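You operate a simulated robot arm through the tools that you are given. There is no shell and no other tool.

Carry out the task below with a simulated robot arm. There is one attempt and no reset: what you move stays moved.

## Task
Fill the jar in the sink to its band and brush the dye loose.
Fine: then tip it out; brush back in its pot, jar on the rack, tap shut. Set down upright: banded jar.

The check looks at the end state, three seconds after you hand in, the way a careful person would. Anything else that was tipped, shoved, dropped, spilled or broken makes it a failure.

## Robot
A 7-joint arm with a three-finger gripper, fixed in place. Base frame: the origin is on the floor under the middle of its stand, x ahead of it, y to its left, z up. Units: mm, rad, N and s.
It reaches about 1342 mm from its shoulder. Its first joint turns from -2.897 to 2.897 rad. Payload 2.69 kg.
The tool frame sits at the grasp point between the pads (the TCP): z along the fingers, y along the line on which they close. The tips reach 30 mm beyond it. The gripper opens to 128 mm; its body begins 117 mm behind the TCP.
Orientation is told as [roll, pitch, yaw] about the base's x, y, z axes, in that order, counted from this pose: with the fingers straight down and closing along the base's y, the tool's x points along the base's -x, its y along +y and its z along -z.

## Interface
- The arm moves only by the tool arm_command. Its argument "plan" is a list of rows, each a list of 7 numbers: the turn, a rotation vector about the base's x, y, z in rad, then the shift along the base's x, y, z in mm, then the gripper command, from -1 (shut) to 1 (fully open), values between in proportion. In form: [[rx, ry, rz, dx, dy, dz, gripper], ...]. A call has 1 to 20 rows; each row shifts and turns the commanded pose from where the row before left it. Each row takes 0.2 s and may step no farther than 50 mm and 0.15 rad from the row before; otherwise, or with a gripper value out of range, the whole call is refused. A pose out of reach is approached as far as the arm can. The call stops where the force on the tool passes 90 N (or 10 N more than at its start, if that is more) or the arm is blocked; 0.2 s more then pass. The fingers move at their own pace (about 127 mm/s each) and stop on an object; they squeeze with about 30 N. The grip force told is the motor's: it shows also when the fingers shut on nothing. Time passes only in rows, and 0.2 s behind the last, so rows that do not move let the fingers close. It gives the time, the measured TCP pose, the force on the tool (base axes), the opening and the grip force at its end, in the units of the frame above (readings bear some noise), with the torque about the TCP (base axes, N m) and any sound that the robot's microphone picked up.
- Cameras (640 x 400 px; columns grow to the right, rows downward): "scene" is fixed at [400.9, -500.2, 1679.7]; the picture's right is [0.96, -0.28, 0.00], its down [-0.14, -0.47, -0.87] and it looks along [0.25, 0.84, -0.49] (base axes); focal length 372 px, centre (320, 200). "wrist" rides on the gripper at [58, 54, -131] in the tool frame; the picture's right is [-0.68, 0.74, 0.00], its down [-0.62, -0.57, -0.55] and it looks along [-0.40, -0.37, 0.84] (tool axes); focal length 234 px, centre (320, 200). There is no depth. A picture from a camera that has moved, and an enlarged one, comes with that camera's place and axes in the base frame and with its lens.
- capture(camera): a new picture of that camera. It takes no simulated time.
- raise_lower(by): moves the trunk up (or, below 0, down) by that many mm; the arm rides with it, the base frame stays. It gives what a move gives, with no picture.
- enlarge(camera, box): a new picture of the part [left, top, right, bottom] of that camera's present view, enlarged. It takes no simulated time.
- hand_in(): hands the job in; it is judged then, once.

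Nothing tells you positions but the pictures and the camera data. Unless the task says otherwise, let go and move clear before handing in.

The tools are called after "Call:" as a command line: name --pt "numbers of a row" for each row, then --argument value for the rest, lists and objects as JSON in quotes. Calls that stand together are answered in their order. arm_command: Moves the arm, as the interface text tells. Its arguments: {"type":"object","properties":{"plan":{"type":"array"}},"required":["plan"]} The other tools are called the same way: raise_lower (by) moves the trunk up or down; capture (camera) takes a picture; enlarge (camera, box) takes an enlarged picture of a part of a camera's view; hand_in () hands the job in.

At the start:

```text
time_s: 0.0
tcp_pos: [454.1, 345.5, 1409.0]
orientation: [-0.002, 0.0, 0.001]
contact_force: [0.4, 0.2, -0.2]
ft_torque: [0.02, 0.0, 0.01]
finger_gap: 127.7
gripper_force: 0.0
trunk travel left (down, up): [-150.0, 200.0]
```

scene: 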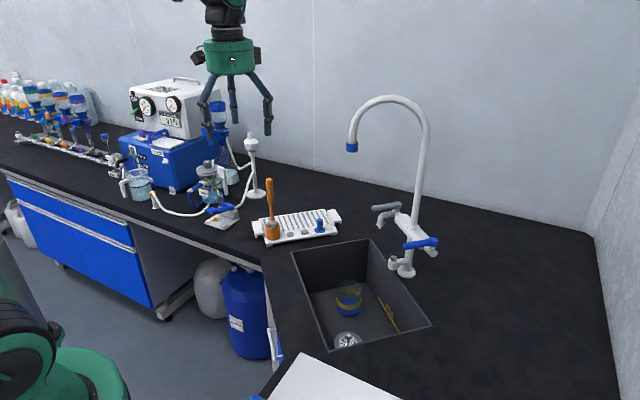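
wrist: 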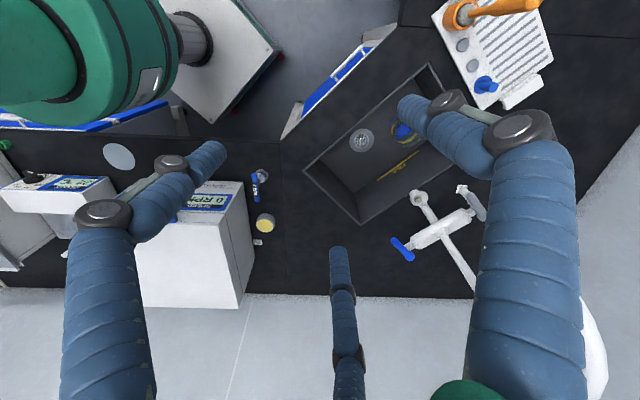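

I see a sink with a banded jar in it, a tap with a tall gooseneck and two handles (grey and blue), and a white rack with a brush in an orange pot. First I'll enlarge the views to find the exact positions.

Call:
enlarge --camera "scene" --box '[240, 160, 460, 360]'

Call:
enlarge --camera "scene" --box '[330, 80, 460, 290]'

Call:
enlarge --camera "wrist" --box '[280, 0, 600, 290]'

Call:
enlarge --camera "scene" --box '[290, 260, 440, 360]'

```text
2.00 times, centred on (350, 260) of scene
camera zoom: at [400.9, -500.2, 1679.7], right [0.96, -0.28, 0.0], down [-0.14, -0.47, -0.87], along [0.25, 0.84, -0.49], focal length 744 px, centre (260, 80)
```

zoom: 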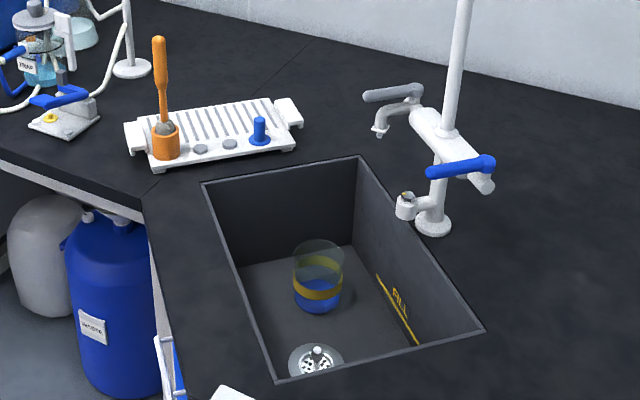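

```text
1.90 times, centred on (395, 185) of scene
camera zoom: at [400.9, -500.2, 1679.7], right [0.96, -0.28, 0.0], down [-0.14, -0.47, -0.87], along [0.25, 0.84, -0.49], focal length 709 px, centre (177, 229)
```

zoom: 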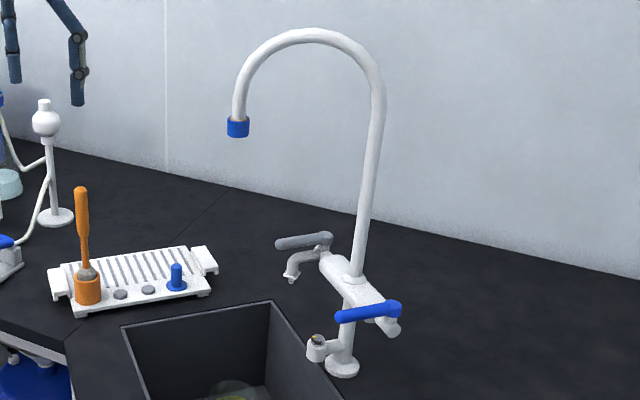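

```text
1.38 times, centred on (440, 145) of wrist
camera zoom: at [395.8, 399.9, 1539.7], right [0.68, 0.74, 0.0], down [0.62, -0.57, 0.55], along [0.4, -0.37, -0.84], focal length 323 px, centre (154, 276)
```

zoom: 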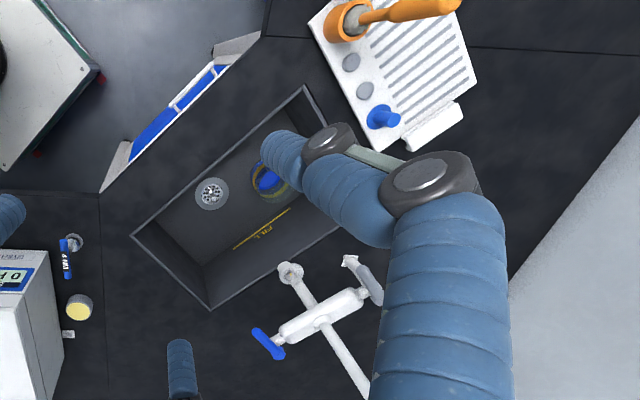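

```text
4.00 times, centred on (365, 310) of scene
camera zoom: at [400.9, -500.2, 1679.7], right [0.96, -0.28, 0.0], down [-0.14, -0.47, -0.87], along [0.25, 0.84, -0.49], focal length 1488 px, centre (140, -240)
```

zoom: 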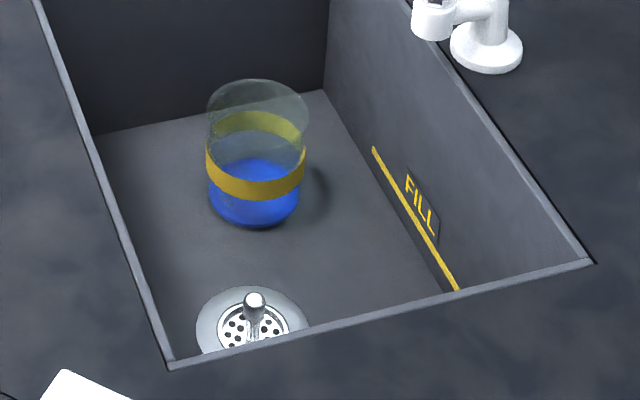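

The counter top looks to be at z≈846, the sink at about x 608–918, y 131–582, its floor near z≈622, the jar near (789, 448) and the tap post near (952, 360). I want closer looks at the tap handles, rack and brush before moving.

Call:
enlarge --camera "scene" --box '[360, 190, 450, 285]'

Call:
enlarge --camera "scene" --box '[245, 170, 350, 250]'

Call:
enlarge --camera "wrist" --box '[380, 160, 500, 270]'

Call:
enlarge --camera "wrist" --box '[420, 0, 570, 110]'

```text
4.21 times, centred on (405, 238) of scene
camera zoom: at [400.9, -500.2, 1679.7], right [0.96, -0.28, 0.0], down [-0.14, -0.47, -0.87], along [0.25, 0.84, -0.49], focal length 1567 px, centre (-38, 42)
```

zoom: 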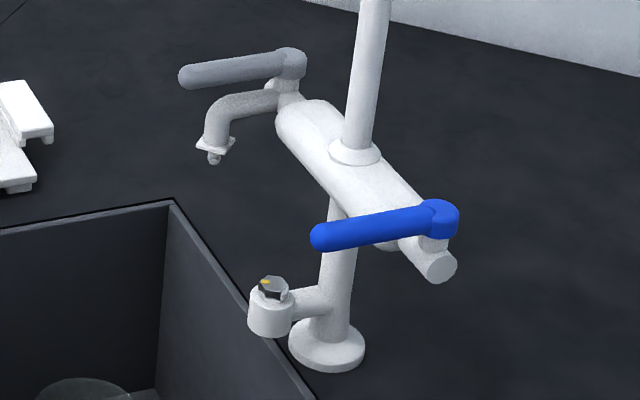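

```text
5.00 times, centred on (298, 210) of scene
camera zoom: at [400.9, -500.2, 1679.7], right [0.96, -0.28, 0.0], down [-0.14, -0.47, -0.87], along [0.25, 0.84, -0.49], focal length 1861 px, centre (432, 150)
```

zoom: 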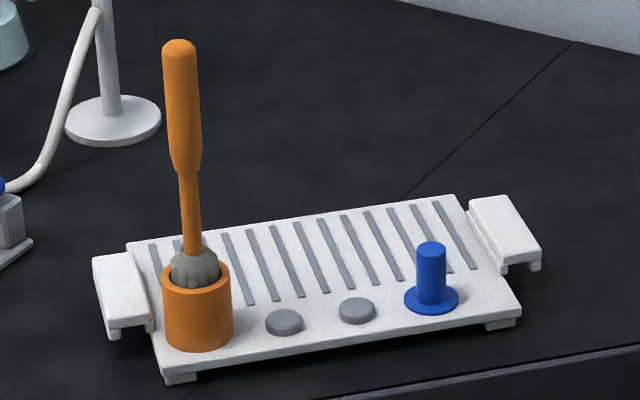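

```text
3.64 times, centred on (440, 215) of wrist
camera zoom: at [395.8, 399.9, 1539.7], right [0.68, 0.74, 0.0], down [0.62, -0.57, 0.55], along [0.4, -0.37, -0.84], focal length 852 px, centre (-116, 146)
```

zoom: 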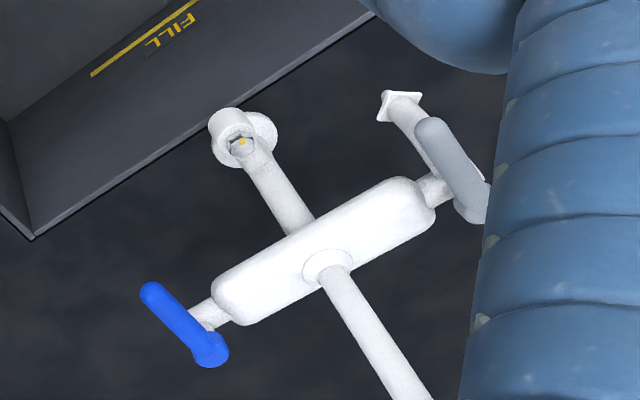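

```text
3.64 times, centred on (495, 55) of wrist
camera zoom: at [395.8, 399.9, 1539.7], right [0.68, 0.74, 0.0], down [0.62, -0.57, 0.55], along [0.4, -0.37, -0.84], focal length 852 px, centre (-316, 727)
```

zoom: 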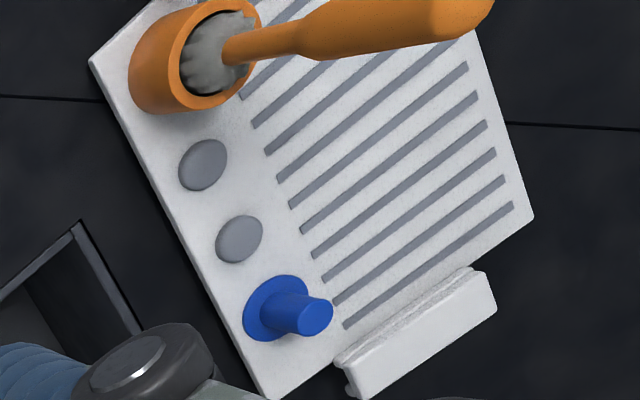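

The tap crossbar runs along y with the blue lever's pivot near (956, 245, 1053) and its tip near x=867; the spout outlet is high and I need a second view of it. I'll shift the gripper about 110 mm in +y so the wrist camera sees jar, tap and spout together.

Call:
arm_command --pt "0 0 0 0 40 0 1" --pt "0 0 0 0 40 0 1" --pt "0 0 0 0 30 0 1" --pt "0 0 0 0 0 0 1"

Call:
capture --camera "wrist"

Call:
enlarge --camera "wrist" --box '[320, 100, 480, 200]'

Call:
enlarge --camera "wrist" --box '[340, 200, 500, 320]'

```text
time_s: 1.0
tcp_pos: [453.9, 455.1, 1409.3]
orientation: [-0.001, 0.001, -0.003]
contact_force: [0.3, 0.7, 0.5]
ft_torque: [-0.01, 0.02, 0.0]
finger_gap: 128.2
gripper_force: 0.1
trunk travel left (down, up): [-150.0, 200.0]
```

```text
taken
camera wrist: at [396.2, 510.4, 1540.0], right [0.68, 0.74, 0.0], down [0.62, -0.57, 0.55], along [0.4, -0.37, -0.84], focal length 234 px, centre (320, 200)
```

wrist: 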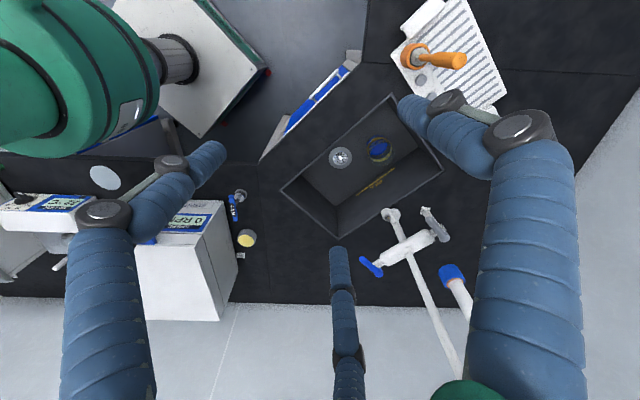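

```text
4.00 times, centred on (400, 150) of wrist
camera zoom: at [396.2, 510.4, 1540.0], right [0.68, 0.74, 0.0], down [0.62, -0.57, 0.55], along [0.4, -0.37, -0.84], focal length 937 px, centre (0, 400)
```

zoom: 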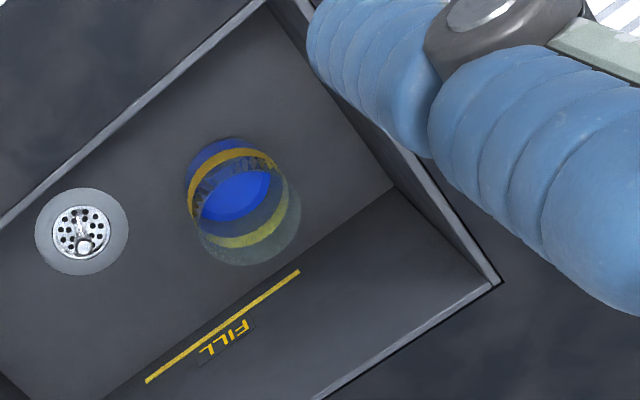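

```text
3.33 times, centred on (420, 260) of wrist
camera zoom: at [396.2, 510.4, 1540.0], right [0.68, 0.74, 0.0], down [0.62, -0.57, 0.55], along [0.4, -0.37, -0.84], focal length 781 px, centre (-13, 0)
```

zoom: 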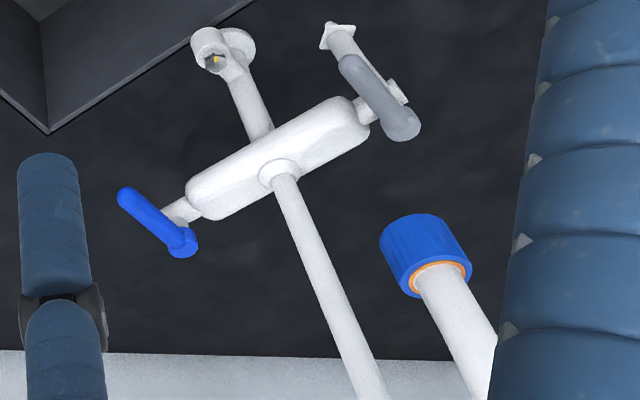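

The spout outlet triangulates to about (777, 455, 1273), so it hangs directly over the jar at about (791, 456): the jar is already under the spout. Next I check the finger layout before gripping the blue lever.

Call:
enlarge --camera "scene" --box '[170, 0, 290, 140]'

Call:
enlarge --camera "scene" --box '[330, 270, 370, 320]'

Call:
enlarge --camera "scene" --box '[0, 250, 200, 400]'

```text
2.86 times, centred on (230, 70) of scene
camera zoom: at [400.9, -500.2, 1679.7], right [0.96, -0.28, 0.0], down [-0.14, -0.47, -0.87], along [0.25, 0.84, -0.49], focal length 1063 px, centre (577, 571)
```

zoom: 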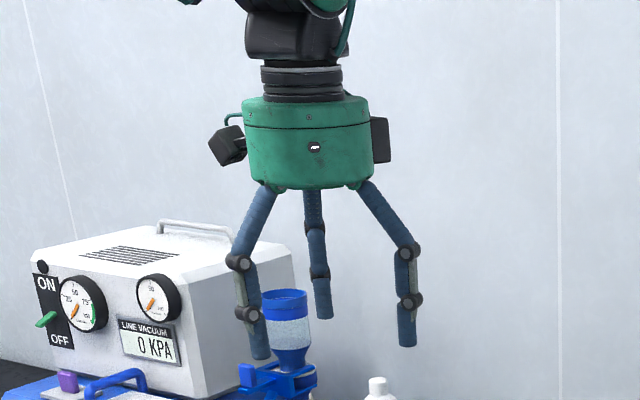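

```text
8.00 times, centred on (350, 295) of scene
camera zoom: at [400.9, -500.2, 1679.7], right [0.96, -0.28, 0.0], down [-0.14, -0.47, -0.87], along [0.25, 0.84, -0.49], focal length 2977 px, centre (80, -560)
```

zoom: 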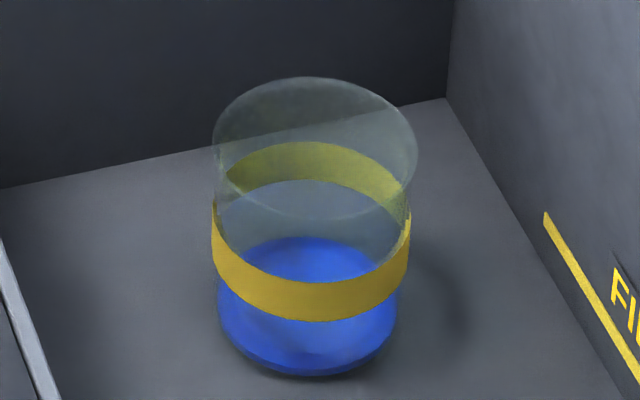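

```text
2.67 times, centred on (100, 325) of scene
camera zoom: at [400.9, -500.2, 1679.7], right [0.96, -0.28, 0.0], down [-0.14, -0.47, -0.87], along [0.25, 0.84, -0.49], focal length 992 px, centre (907, -133)
```

zoom: 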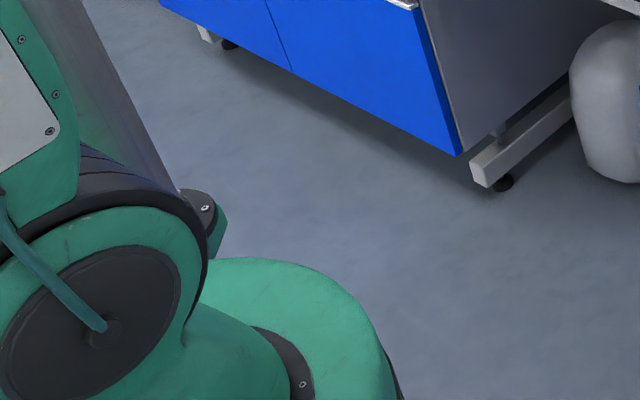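

The gripper has one finger on the +y side and two spread fingers on the −y side. I'll close it in the air and look, to learn how the fingers converge.

Call:
arm_command --pt "0 0 0 0 0 0 0" --pt "0 0 0 0 0 0 0" --pt "0 0 0 0 0 0 0"

Call:
enlarge --camera "scene" --box '[170, 0, 290, 140]'

Call:
capture --camera "wrist"

Call:
arm_command --pt "0 0 0 0 0 0 -1" --pt "0 0 0 0 0 0 -1" --pt "0 0 0 0 0 0 -1"

Call:
enlarge --camera "scene" --box '[170, 0, 290, 140]'

Call:
capture --camera "wrist"

```text
time_s: 1.8
tcp_pos: [453.6, 455.6, 1409.2]
orientation: [0.001, -0.001, 0.0]
contact_force: [0.6, 0.4, -0.7]
ft_torque: [0.03, 0.02, 0.03]
finger_gap: 64.0
gripper_force: 0.0
trunk travel left (down, up): [-150.0, 200.0]
```

```text
2.86 times, centred on (230, 70) of scene
camera zoom: at [400.9, -500.2, 1679.7], right [0.96, -0.28, 0.0], down [-0.14, -0.47, -0.87], along [0.25, 0.84, -0.49], focal length 1063 px, centre (577, 571)
```

zoom: 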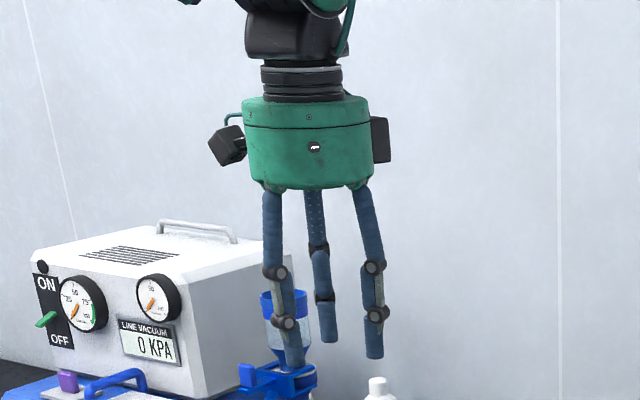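

```text
taken
camera wrist: at [396.1, 509.7, 1540.1], right [0.68, 0.74, 0.0], down [0.62, -0.57, 0.55], along [0.4, -0.37, -0.84], focal length 234 px, centre (320, 200)
```

wrist: 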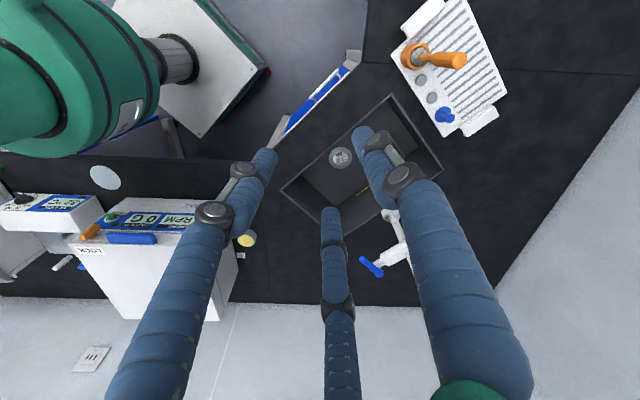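

```text
time_s: 2.6
tcp_pos: [454.2, 455.6, 1409.6]
orientation: [0.0, 0.002, -0.001]
contact_force: [0.4, -0.8, -0.2]
ft_torque: [-0.03, 0.02, 0.0]
finger_gap: 2.1
gripper_force: 30.4
trunk travel left (down, up): [-150.0, 200.0]
```

```text
2.86 times, centred on (230, 70) of scene
camera zoom: at [400.9, -500.2, 1679.7], right [0.96, -0.28, 0.0], down [-0.14, -0.47, -0.87], along [0.25, 0.84, -0.49], focal length 1063 px, centre (577, 571)
```

zoom: 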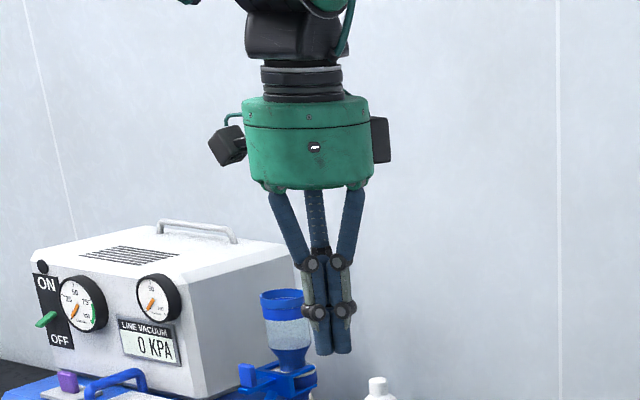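

```text
taken
camera wrist: at [396.1, 509.7, 1540.1], right [0.68, 0.74, 0.0], down [0.62, -0.57, 0.55], along [0.4, -0.37, -0.84], focal length 234 px, centre (320, 200)
```

wrist: 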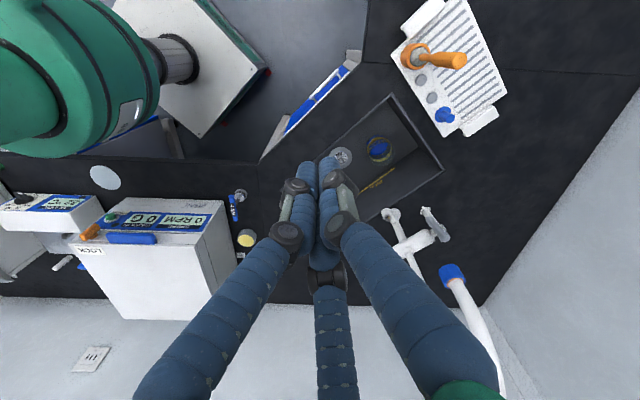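

The gripper is a centric three-finger type (one finger at +y, two at ±x toward −y). I'll bring it part-closed above the blue lever, stopping about 100 mm over it to check position with the wrist camera.

Call:
arm_command --pt "0 0 0 0 -43.4 0 0.1" --pt "0 0 0 0 -43.4 0 0.1" --pt "0 0 0 0 -43.4 0 0.1" --pt "0 0 0 0 -43.4 0 0.1" --pt "0 0 0 0 -43.4 0 0.1" --pt "0 0 0 43.1 0 -15.9 0.1" --pt "0 0 0 43.1 0 -15.9 0.1" --pt "0 0 0 43.1 0 -15.9 0.1" --pt "0 0 0 43.1 0 -15.9 0.1" --pt "0 0 0 43.1 0 -15.9 0.1" --pt "0 0 0 43.1 0 -15.9 0.1" --pt "0 0 0 43.1 0 -15.9 0.1" --pt "0 0 0 43.1 0 -15.9 0.1" --pt "0 0 0 43.1 0 -15.9 0.1" --pt "0 0 0 43.1 0 -15.9 0.1" --pt "0 0 0 0 0 0 0.1"

Call:
capture --camera "wrist"

Call:
capture --camera "scene"

```text
time_s: 6.0
tcp_pos: [885.9, 239.1, 1249.8]
orientation: [0.0, 0.002, -0.001]
contact_force: [0.7, -0.1, -0.1]
ft_torque: [0.0, 0.07, 0.03]
finger_gap: 70.4
gripper_force: 0.1
trunk travel left (down, up): [-150.0, 200.0]
```

```text
taken
camera wrist: at [828.7, 293.6, 1380.3], right [0.68, 0.74, 0.0], down [0.62, -0.57, 0.55], along [0.4, -0.37, -0.84], focal length 234 px, centre (320, 200)
```

wrist: 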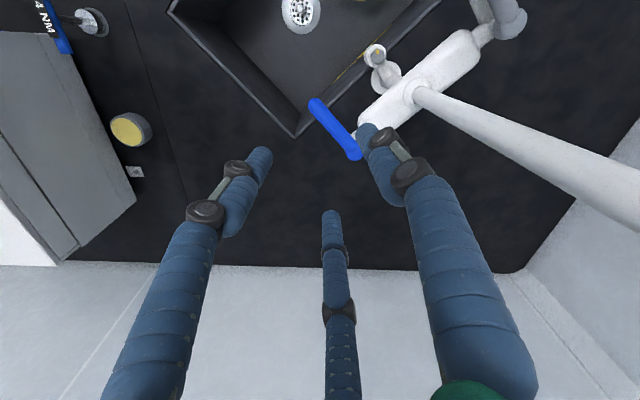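

```text
taken
```

scene: 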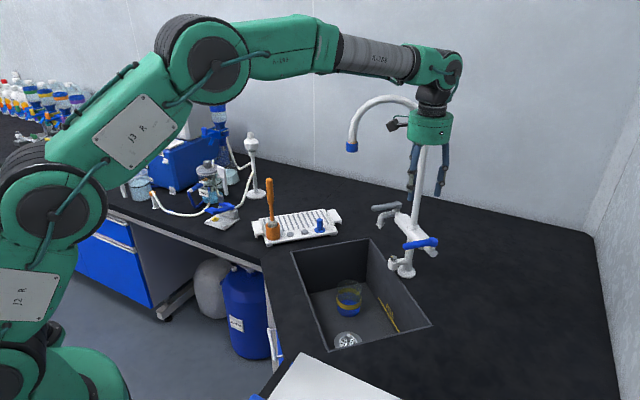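

The lever bar lies along x at y≈245, z≈1053, tip at x≈868, and the gripper is centred over it. I'll lower so the fingers straddle the bar.

Call:
arm_command --pt "0 0 0 0 -1 -40 0.1" --pt "0 0 0 0 0 -40 0.1" --pt "0 0 0 0 0 -40 0.1" --pt "0 0 0 0 0 -30 0.1" --pt "0 0 0 0 0 -30 0.1" --pt "0 0 0 0 0 -10 0.1" --pt "0 0 0 0 0 0 0.1"

Call:
capture --camera "wrist"

Call:
enlarge --camera "scene" --box '[370, 170, 460, 290]'

```text
time_s: 7.6
tcp_pos: [885.7, 238.7, 1060.2]
orientation: [0.002, 0.0, 0.0]
contact_force: [0.2, 0.2, 0.1]
ft_torque: [-0.01, -0.01, -0.03]
finger_gap: 70.7
gripper_force: 0.0
trunk travel left (down, up): [-150.0, 200.0]
```

```text
taken
camera wrist: at [827.8, 293.6, 1190.9], right [0.68, 0.74, 0.0], down [0.62, -0.57, 0.55], along [0.4, -0.37, -0.84], focal length 234 px, centre (320, 200)
```

wrist: 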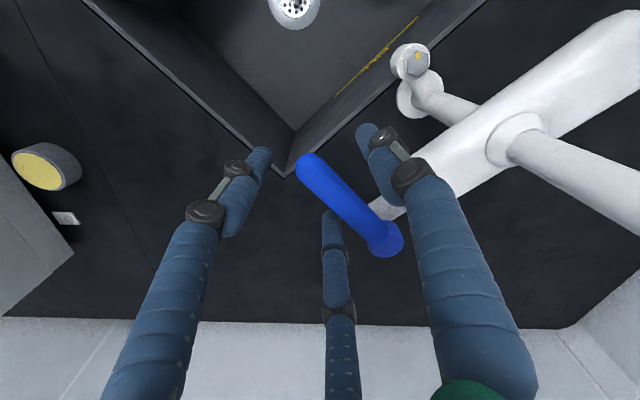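

```text
3.33 times, centred on (415, 230) of scene
camera zoom: at [400.9, -500.2, 1679.7], right [0.96, -0.28, 0.0], down [-0.14, -0.47, -0.87], along [0.25, 0.84, -0.49], focal length 1240 px, centre (3, 100)
```

zoom: 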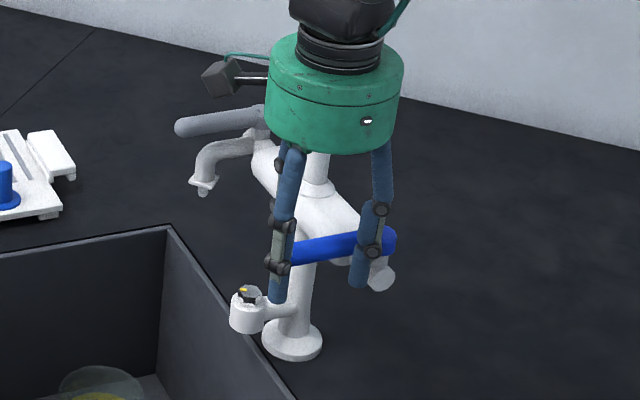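

The bar sits between the fingers. I'll narrow the fingers around it and gently try turning the lever toward −y by 0.3 rad, then look for movement, sound and water.

Call:
arm_command --pt "0 0 0 0 0 0 -0.3" --pt "0 0 0 0 0 0 -0.3" --pt "0 0 0.1 0.9 -7.2 0 -0.3" --pt "0 0 0.1 1.6 -7.1 0 -0.3" --pt "0 0 0.1 2.3 -6.9 0 -0.3"

Call:
enlarge --camera "scene" --box '[320, 130, 460, 330]'

Call:
capture --camera "wrist"

```text
time_s: 8.8
tcp_pos: [890.6, 214.2, 1059.7]
orientation: [0.001, 0.0, 0.3]
contact_force: [0.4, 0.1, 0.0]
ft_torque: [-0.03, 0.0, -0.02]
finger_gap: 45.4
gripper_force: 0.1
trunk travel left (down, up): [-150.0, 200.0]
```

```text
2.00 times, centred on (390, 230) of scene
camera zoom: at [400.9, -500.2, 1679.7], right [0.96, -0.28, 0.0], down [-0.14, -0.47, -0.87], along [0.25, 0.84, -0.49], focal length 744 px, centre (180, 140)
```

zoom: 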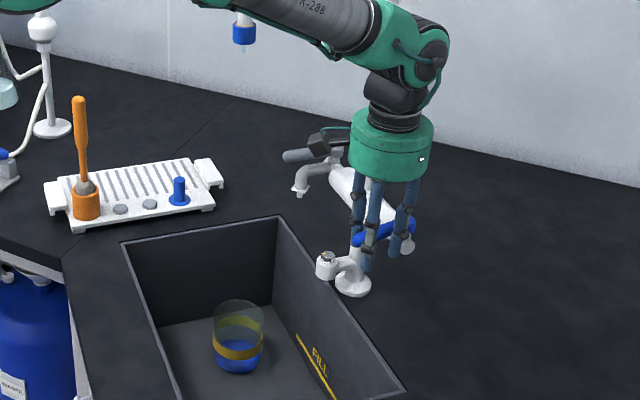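

```text
taken
camera wrist: at [819.1, 250.7, 1190.3], right [0.43, 0.9, 0.0], down [0.76, -0.36, 0.55], along [0.5, -0.23, -0.84], focal length 234 px, centre (320, 200)
```

wrist: 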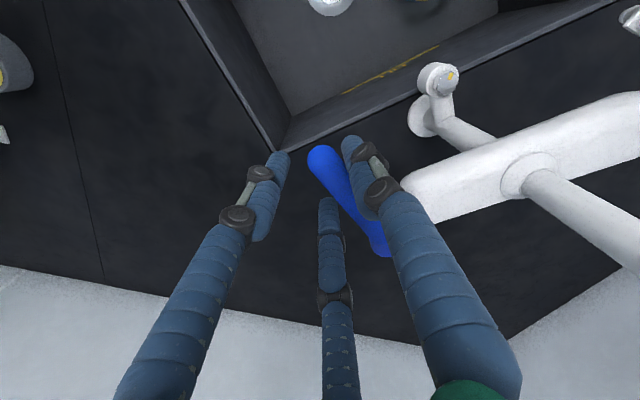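

The lever moved freely toward −y and something is emerging at the spout outlet. I'll zoom on the outlet and jar.

Call:
enlarge --camera "scene" --box '[335, 130, 375, 180]'

Call:
enlarge --camera "scene" --box '[330, 270, 370, 320]'

Call:
enlarge --camera "scene" --box '[310, 130, 390, 330]'

```text
8.00 times, centred on (355, 155) of scene
camera zoom: at [400.9, -500.2, 1679.7], right [0.96, -0.28, 0.0], down [-0.14, -0.47, -0.87], along [0.25, 0.84, -0.49], focal length 2977 px, centre (40, 560)
```

zoom: 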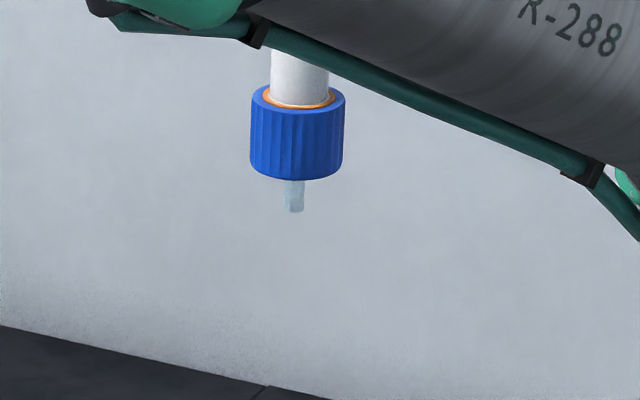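

```text
8.00 times, centred on (350, 295) of scene
camera zoom: at [400.9, -500.2, 1679.7], right [0.96, -0.28, 0.0], down [-0.14, -0.47, -0.87], along [0.25, 0.84, -0.49], focal length 2977 px, centre (80, -560)
```

zoom: 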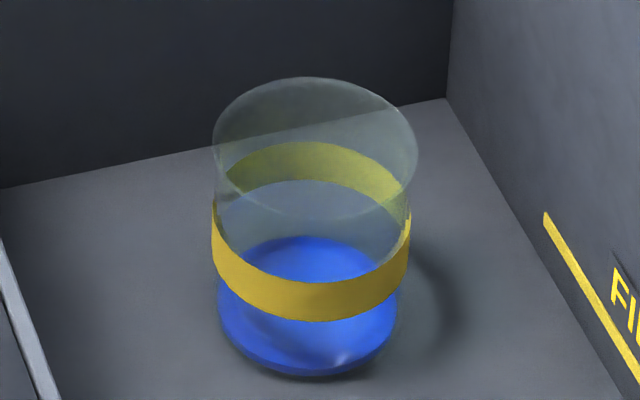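

```text
2.00 times, centred on (350, 230) of scene
camera zoom: at [400.9, -500.2, 1679.7], right [0.96, -0.28, 0.0], down [-0.14, -0.47, -0.87], along [0.25, 0.84, -0.49], focal length 744 px, centre (260, 140)
```

zoom: 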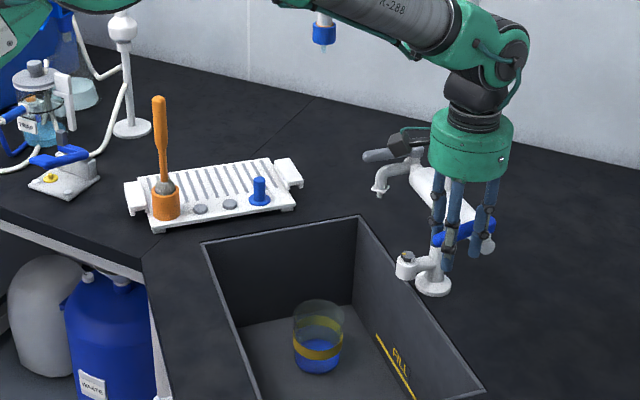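

A thin stream is just starting from the spout. I'll wait a moment without moving and check where it lands.

Call:
arm_command --pt "0 0 0 0 0 0 -0.3"

Call:
enlarge --camera "scene" --box '[330, 270, 370, 320]'

Call:
enlarge --camera "scene" --box '[310, 130, 390, 330]'

```text
time_s: 9.2
tcp_pos: [892.2, 215.8, 1060.8]
orientation: [0.0, 0.0, 0.3]
contact_force: [-0.6, 0.8, -0.1]
ft_torque: [0.0, 0.02, 0.0]
finger_gap: 44.7
gripper_force: 0.3
trunk travel left (down, up): [-150.0, 200.0]
```

```text
8.00 times, centred on (350, 295) of scene
camera zoom: at [400.9, -500.2, 1679.7], right [0.96, -0.28, 0.0], down [-0.14, -0.47, -0.87], along [0.25, 0.84, -0.49], focal length 2977 px, centre (80, -560)
```

zoom: 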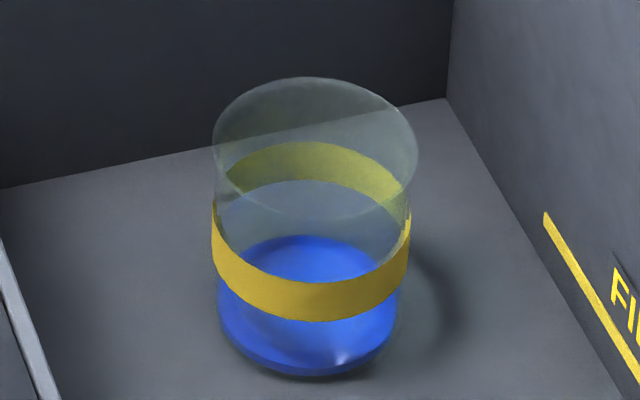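

```text
2.00 times, centred on (350, 230) of scene
camera zoom: at [400.9, -500.2, 1679.7], right [0.96, -0.28, 0.0], down [-0.14, -0.47, -0.87], along [0.25, 0.84, -0.49], focal length 744 px, centre (260, 140)
```

zoom: 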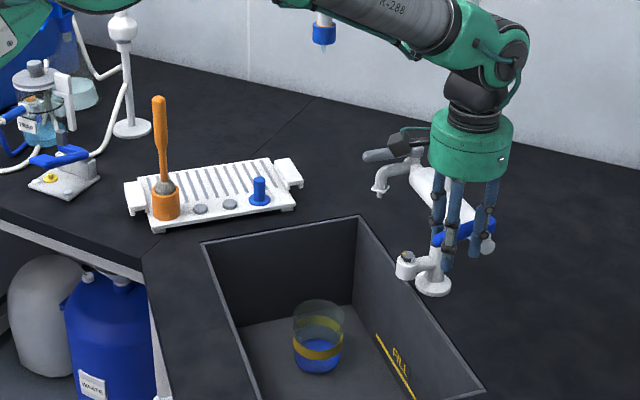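

Only a dribble stub so far, so the lever needs to open further. I'll turn it another 0.3 rad along its arc.

Call:
arm_command --pt "0 0 0.1 3.0 -6.6 0 -0.3" --pt "0 0 0.1 3.6 -6.3 0 -0.3" --pt "0 0 0.1 4.2 -5.9 0 -0.3"

Call:
enlarge --camera "scene" --box '[310, 130, 390, 330]'

Call:
enlarge --camera "scene" --box '[330, 270, 370, 320]'

Call:
capture --camera "wrist"

```text
time_s: 10.0
tcp_pos: [900.4, 198.8, 1060.3]
orientation: [-0.001, 0.0, 0.603]
contact_force: [-0.3, 1.0, 0.5]
ft_torque: [0.03, 0.03, -0.05]
finger_gap: 45.8
gripper_force: 0.4
trunk travel left (down, up): [-150.0, 200.0]
```

```text
2.00 times, centred on (350, 230) of scene
camera zoom: at [400.9, -500.2, 1679.7], right [0.96, -0.28, 0.0], down [-0.14, -0.47, -0.87], along [0.25, 0.84, -0.49], focal length 744 px, centre (260, 140)
```

zoom: 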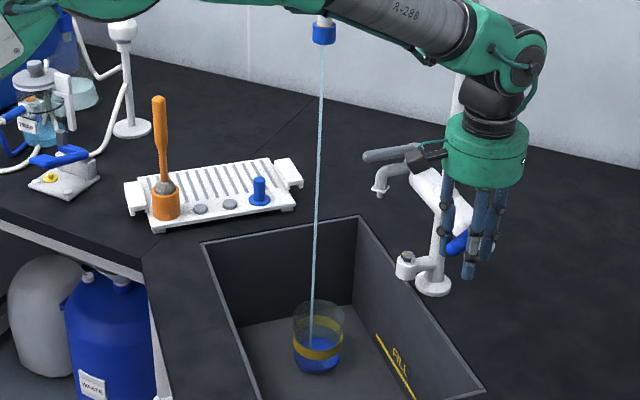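

```text
8.00 times, centred on (350, 295) of scene
camera zoom: at [400.9, -500.2, 1679.7], right [0.96, -0.28, 0.0], down [-0.14, -0.47, -0.87], along [0.25, 0.84, -0.49], focal length 2977 px, centre (80, -560)
```

zoom: 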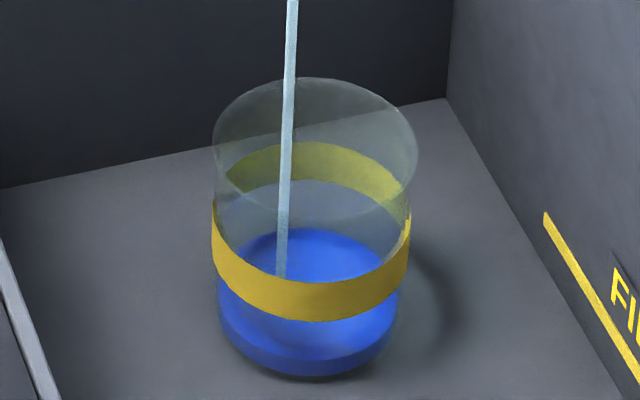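

```text
taken
camera wrist: at [822.4, 209.6, 1190.1], right [0.14, 0.99, 0.0], down [0.83, -0.12, 0.55], along [0.54, -0.08, -0.84], focal length 234 px, centre (320, 200)
```

wrist: 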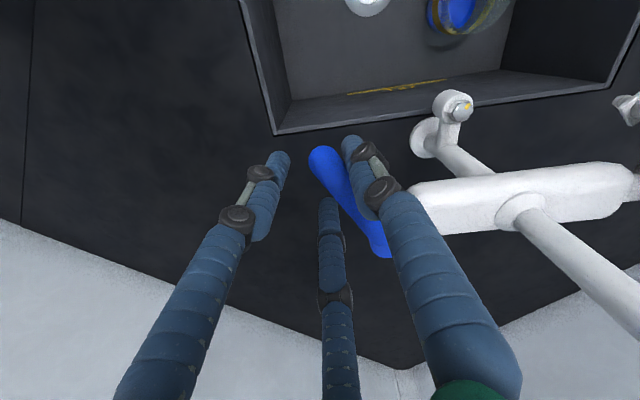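

The stream falls into the jar. I'll hold the lever here and time the rise of the level.

Call:
arm_command --pt "0 0 0 0 0 0 -0.3" --pt "0 0 0 0 0 0 -0.3" --pt "0 0 0 0 0 0 -0.3" --pt "0 0 0 0 0 0 -0.3"

Call:
enlarge --camera "scene" --box '[330, 270, 370, 320]'

```text
time_s: 11.0
tcp_pos: [900.2, 197.4, 1058.8]
orientation: [0.0, 0.0, 0.599]
contact_force: [-0.5, -0.6, -0.5]
ft_torque: [-0.03, -0.01, 0.02]
finger_gap: 44.9
gripper_force: 0.1
trunk travel left (down, up): [-150.0, 200.0]
```

```text
8.00 times, centred on (350, 295) of scene
camera zoom: at [400.9, -500.2, 1679.7], right [0.96, -0.28, 0.0], down [-0.14, -0.47, -0.87], along [0.25, 0.84, -0.49], focal length 2977 px, centre (80, -560)
```

zoom: 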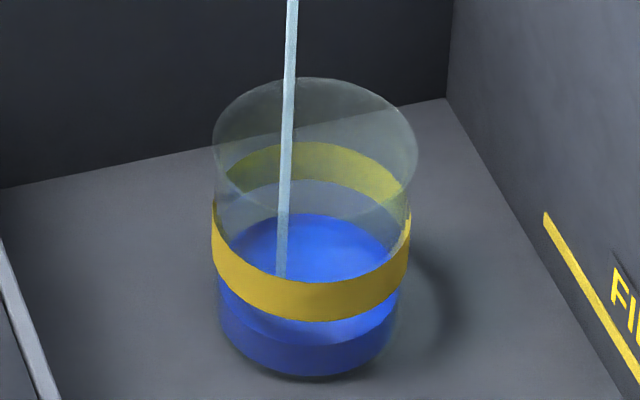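

The level is rising about a quarter of the way per second and still below the band. I'll hold a bit longer and check again.

Call:
arm_command --pt "0 0 0 0 0 0 -0.3" --pt "0 0 0 0 0 0 -0.3" --pt "0 0 0 0 0 0 -0.3" --pt "0 0 0 0 0 0 -0.3" --pt "0 0 0 0 0 0 -0.3" --pt "0 0 0 0 0 0 -0.3" --pt "0 0 0 0 0 0 -0.3"

Call:
enlarge --camera "scene" --box '[330, 270, 370, 320]'

```text
time_s: 12.6
tcp_pos: [901.0, 198.3, 1059.0]
orientation: [0.001, 0.0, 0.599]
contact_force: [0.0, 1.3, -0.1]
ft_torque: [0.02, 0.02, -0.01]
finger_gap: 45.0
gripper_force: 0.0
trunk travel left (down, up): [-150.0, 200.0]
```

```text
8.00 times, centred on (350, 295) of scene
camera zoom: at [400.9, -500.2, 1679.7], right [0.96, -0.28, 0.0], down [-0.14, -0.47, -0.87], along [0.25, 0.84, -0.49], focal length 2977 px, centre (80, -560)
```

zoom: 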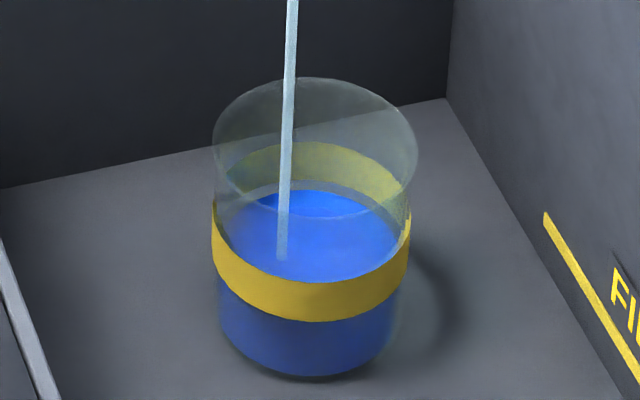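

The level's back edge is just below the band's lower edge. A further second should bring it into the band; then I'll close.

Call:
arm_command --pt "0 0 0 0 0 0 -0.3" --pt "0 0 0 0 0 0 -0.3" --pt "0 0 0 0 0 0 -0.3" --pt "0 0 0 0 0 0 -0.3"

Call:
enlarge --camera "scene" --box '[330, 270, 370, 320]'

```text
time_s: 13.6
tcp_pos: [900.9, 198.4, 1058.8]
orientation: [0.0, 0.0, 0.6]
contact_force: [0.6, 0.0, 0.5]
ft_torque: [0.02, -0.02, 0.0]
finger_gap: 45.0
gripper_force: 0.0
trunk travel left (down, up): [-150.0, 200.0]
```

```text
8.00 times, centred on (350, 295) of scene
camera zoom: at [400.9, -500.2, 1679.7], right [0.96, -0.28, 0.0], down [-0.14, -0.47, -0.87], along [0.25, 0.84, -0.49], focal length 2977 px, centre (80, -560)
```

zoom: 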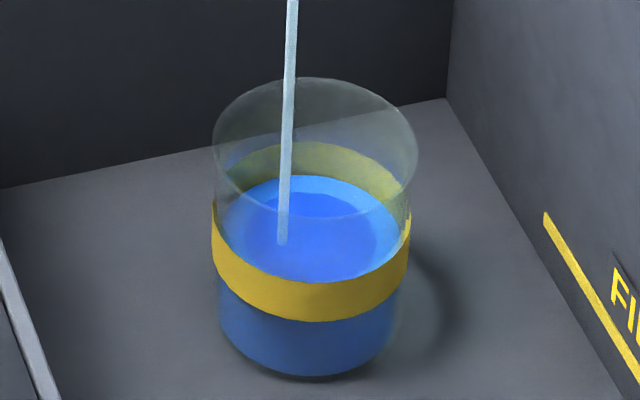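

The level is now just inside the band's lower edge; with closing lag it should settle mid-band. Closing the lever back to its starting angle now.

Call:
arm_command --pt "0 0 -0.15 -7.5 11.6 0 -0.3" --pt "0 0 -0.15 -4.7 9.8 0 -0.3" --pt "0 0 -0.15 -3.2 10.4 0 -0.3" --pt "0 0 -0.15 -1.6 10.7 0 -0.3" --pt "0 0 0 0 1 0 -0.3"

Call:
enlarge --camera "scene" --box '[330, 270, 370, 320]'

Call:
enlarge --camera "scene" --box '[310, 130, 390, 330]'

Call:
capture --camera "wrist"

```text
time_s: 14.8
tcp_pos: [883.9, 240.5, 1058.8]
orientation: [0.0, 0.0, 0.0]
contact_force: [-1.5, -4.8, 1.1]
ft_torque: [0.0, 0.01, -0.14]
finger_gap: 45.2
gripper_force: 0.4
trunk travel left (down, up): [-150.0, 200.0]
```

```text
8.00 times, centred on (350, 295) of scene
camera zoom: at [400.9, -500.2, 1679.7], right [0.96, -0.28, 0.0], down [-0.14, -0.47, -0.87], along [0.25, 0.84, -0.49], focal length 2977 px, centre (80, -560)
```

zoom: 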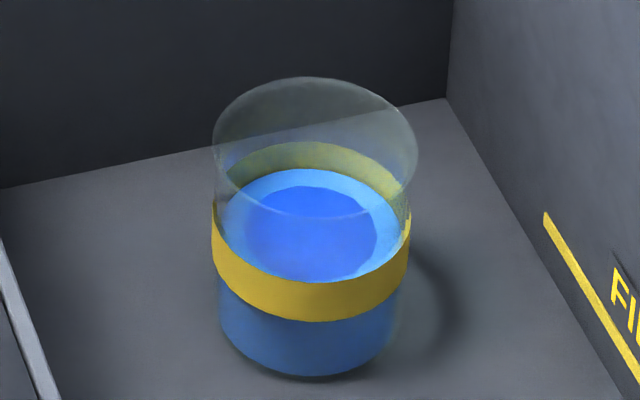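

```text
2.00 times, centred on (350, 230) of scene
camera zoom: at [400.9, -500.2, 1679.7], right [0.96, -0.28, 0.0], down [-0.14, -0.47, -0.87], along [0.25, 0.84, -0.49], focal length 744 px, centre (260, 140)
```

zoom: 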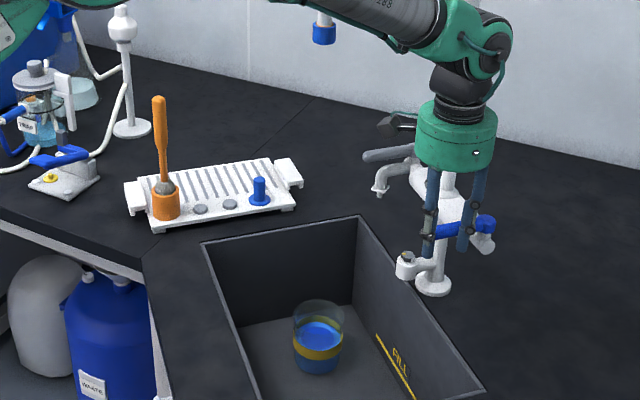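

```text
taken
camera wrist: at [825.9, 295.3, 1190.5], right [0.68, 0.74, 0.0], down [0.62, -0.57, 0.55], along [0.4, -0.37, -0.84], focal length 234 px, centre (320, 200)
```

wrist: 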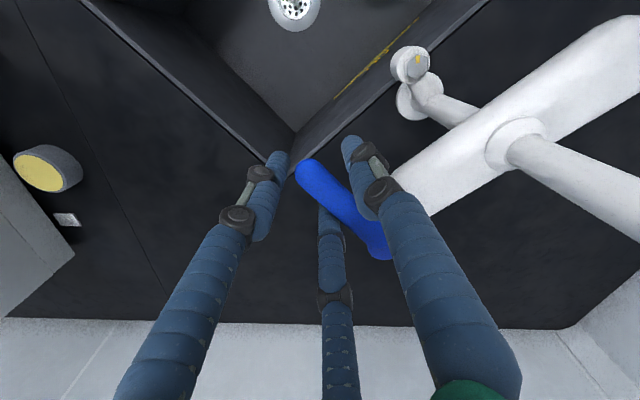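

The stream has stopped and the level sits inside the band. I'll verify the outlet is fully dry and check the level closely before leaving the lever.

Call:
enlarge --camera "scene" --box '[335, 130, 375, 180]'

Call:
enlarge --camera "scene" --box '[338, 280, 362, 310]'

```text
8.00 times, centred on (355, 155) of scene
camera zoom: at [400.9, -500.2, 1679.7], right [0.96, -0.28, 0.0], down [-0.14, -0.47, -0.87], along [0.25, 0.84, -0.49], focal length 2977 px, centre (40, 560)
```

zoom: 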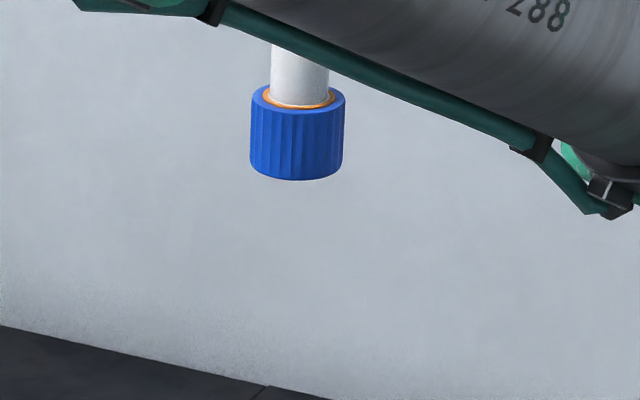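

```text
13.33 times, centred on (350, 295) of scene
camera zoom: at [400.9, -500.2, 1679.7], right [0.96, -0.28, 0.0], down [-0.14, -0.47, -0.87], along [0.25, 0.84, -0.49], focal length 4962 px, centre (-80, -1067)
```

zoom: 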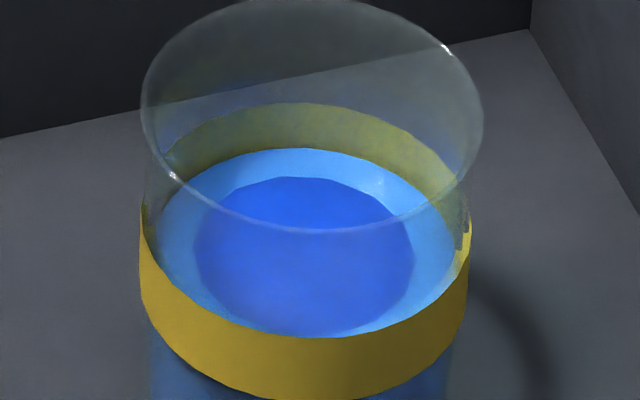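

The outlet is dry and the level is inside the band. I'll leave the lever, lift, retract clear of the spout and move near the rack to view the brush.

Call:
arm_command --pt "0 0 0 0 -2.5 0 -0.2" --pt "0 0 0 0 0 48 -0.2" --pt "0 0 0 0 0 48 -0.2" --pt "0 0 0 0 0 48 -0.2" --pt "0 0 0 0 0 48 -0.2" --pt "0 0 0 0 0 48 -0.2" --pt "0 0 0 -48.8 0 0 -0.2" --pt "0 0 0 -48.8 0 0 -0.2" --pt "0 0 0 -48.8 0 0 -0.2" --pt "0 0 0 -48.8 0 0 -0.2" --pt "0 0 0 -48.8 0 0 0" --pt "0 0 0 -23.7 40.2 0 0" --pt "0 0 0 -23.7 40.2 0 0" --pt "0 0 0 -23.7 40.2 0 0" --pt "0 0 0 -23.7 40.2 0 0" --pt "0 0 0 -23.7 40.2 0 0" --pt "0 0 0 -23.7 40.2 0 0" --pt "0 0 0 -23.7 40.2 0 0" --pt "0 0 0 -23.7 40.2 0 0"

Call:
capture --camera "wrist"

Call:
capture --camera "scene"

```text
time_s: 18.8
tcp_pos: [449.6, 561.2, 1299.4]
orientation: [0.001, 0.001, 0.001]
contact_force: [-0.5, -0.1, -0.2]
ft_torque: [0.0, 0.03, -0.02]
finger_gap: 63.9
gripper_force: 0.1
trunk travel left (down, up): [-150.0, 200.0]
```

```text
taken
camera wrist: at [391.7, 615.1, 1430.5], right [0.68, 0.74, 0.0], down [0.62, -0.56, 0.55], along [0.4, -0.37, -0.84], focal length 234 px, centre (320, 200)
```

wrist: 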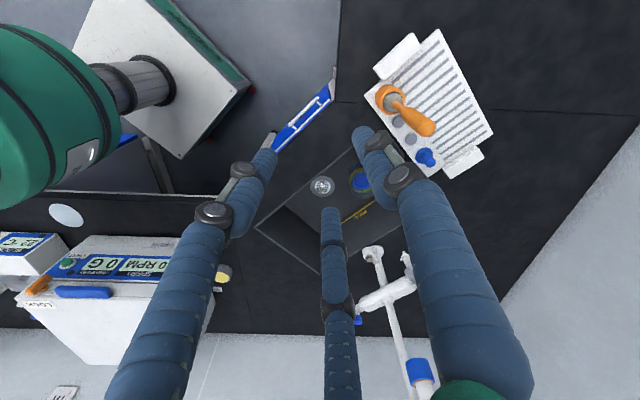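

```text
taken
```

scene: 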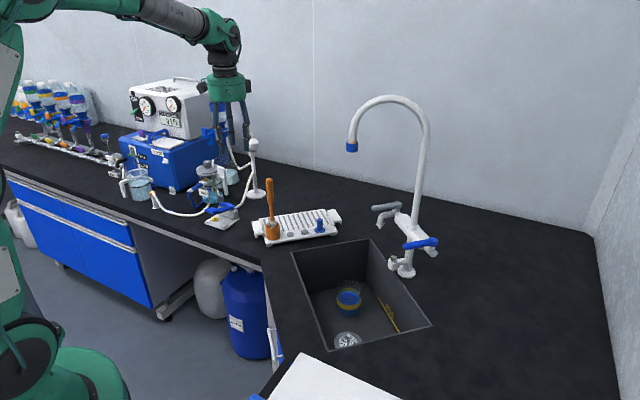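

The brush stands in its pot on the rack's left front. I'll zoom in both views to triangulate the handle accurately.

Call:
enlarge --camera "wrist" --box '[360, 20, 510, 190]'

Call:
enlarge --camera "scene" --box '[250, 170, 300, 250]'

```text
2.35 times, centred on (435, 105) of wrist
camera zoom: at [391.7, 615.1, 1430.5], right [0.68, 0.74, 0.0], down [0.62, -0.56, 0.55], along [0.4, -0.37, -0.84], focal length 551 px, centre (49, 424)
```

zoom: 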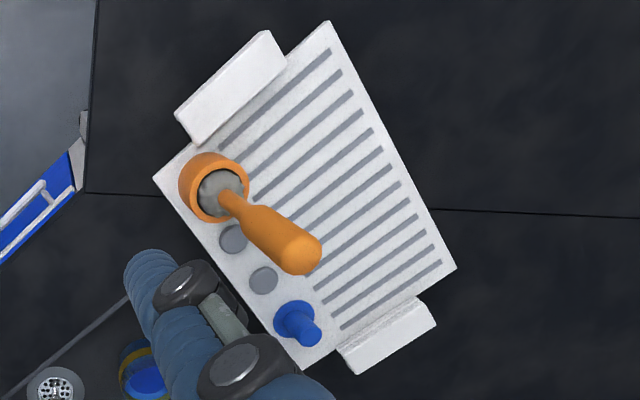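

```text
5.00 times, centred on (275, 210) of scene
camera zoom: at [400.9, -500.2, 1679.7], right [0.96, -0.28, 0.0], down [-0.14, -0.47, -0.87], along [0.25, 0.84, -0.49], focal length 1861 px, centre (545, 150)
```

zoom: 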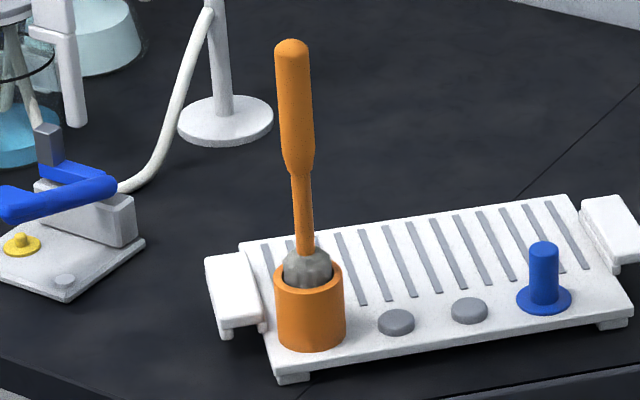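

The brush axis is vertical at about (556, 660), handle top near z≈1111. Since the spout hangs right over the jar, the wrist could foul it when inserting the brush, so I'll first shift the jar about 110 mm toward the robot inside the sink. I'll move over the sink for a precise look at the jar.

Call:
arm_command --pt "0 0 0 27.1 -28.7 -28.4 0" --pt "0 0 0 27.1 -28.7 -28.4 0" --pt "0 0 0 27.1 -28.7 -28.4 0" --pt "0 0 0 27.1 -28.7 -28.4 0" --pt "0 0 0 27.1 -28.7 -28.4 0" --pt "0 0 0 27.1 -28.7 -28.4 0" --pt "0 0 0 27.1 -28.7 -28.4 0" --pt "0 0 0 0 0 -50 0" --pt "0 0 0 0 0 -50 0" --pt "0 0 0 0 0 0 0"

Call:
capture --camera "wrist"

Call:
enlarge --camera "wrist" --box '[350, 80, 480, 180]'

Call:
capture --camera "scene"

```text
time_s: 21.0
tcp_pos: [639.3, 362.1, 999.1]
orientation: [0.0, 0.0, -0.001]
contact_force: [0.8, 0.0, -0.9]
ft_torque: [-0.02, 0.04, 0.02]
finger_gap: 64.1
gripper_force: 0.0
trunk travel left (down, up): [-150.0, 200.0]
```

```text
taken
camera wrist: at [581.1, 416.1, 1130.7], right [0.68, 0.74, 0.0], down [0.62, -0.56, 0.55], along [0.4, -0.37, -0.84], focal length 234 px, centre (320, 200)
```

wrist: 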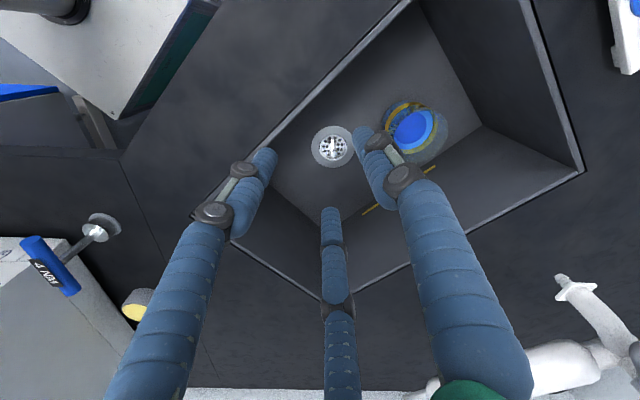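

```text
4.00 times, centred on (415, 130) of wrist
camera zoom: at [581.1, 416.1, 1130.7], right [0.68, 0.74, 0.0], down [0.62, -0.56, 0.55], along [0.4, -0.37, -0.84], focal length 937 px, centre (-60, 480)
```

zoom: 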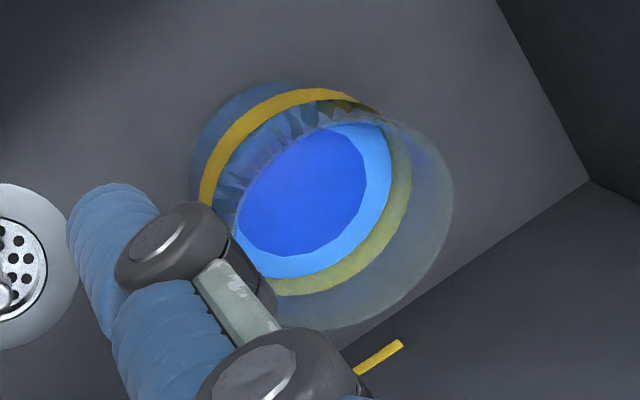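

```text
taken
```

scene: 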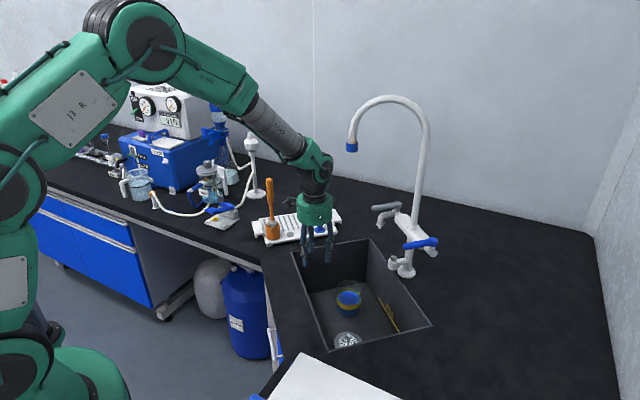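

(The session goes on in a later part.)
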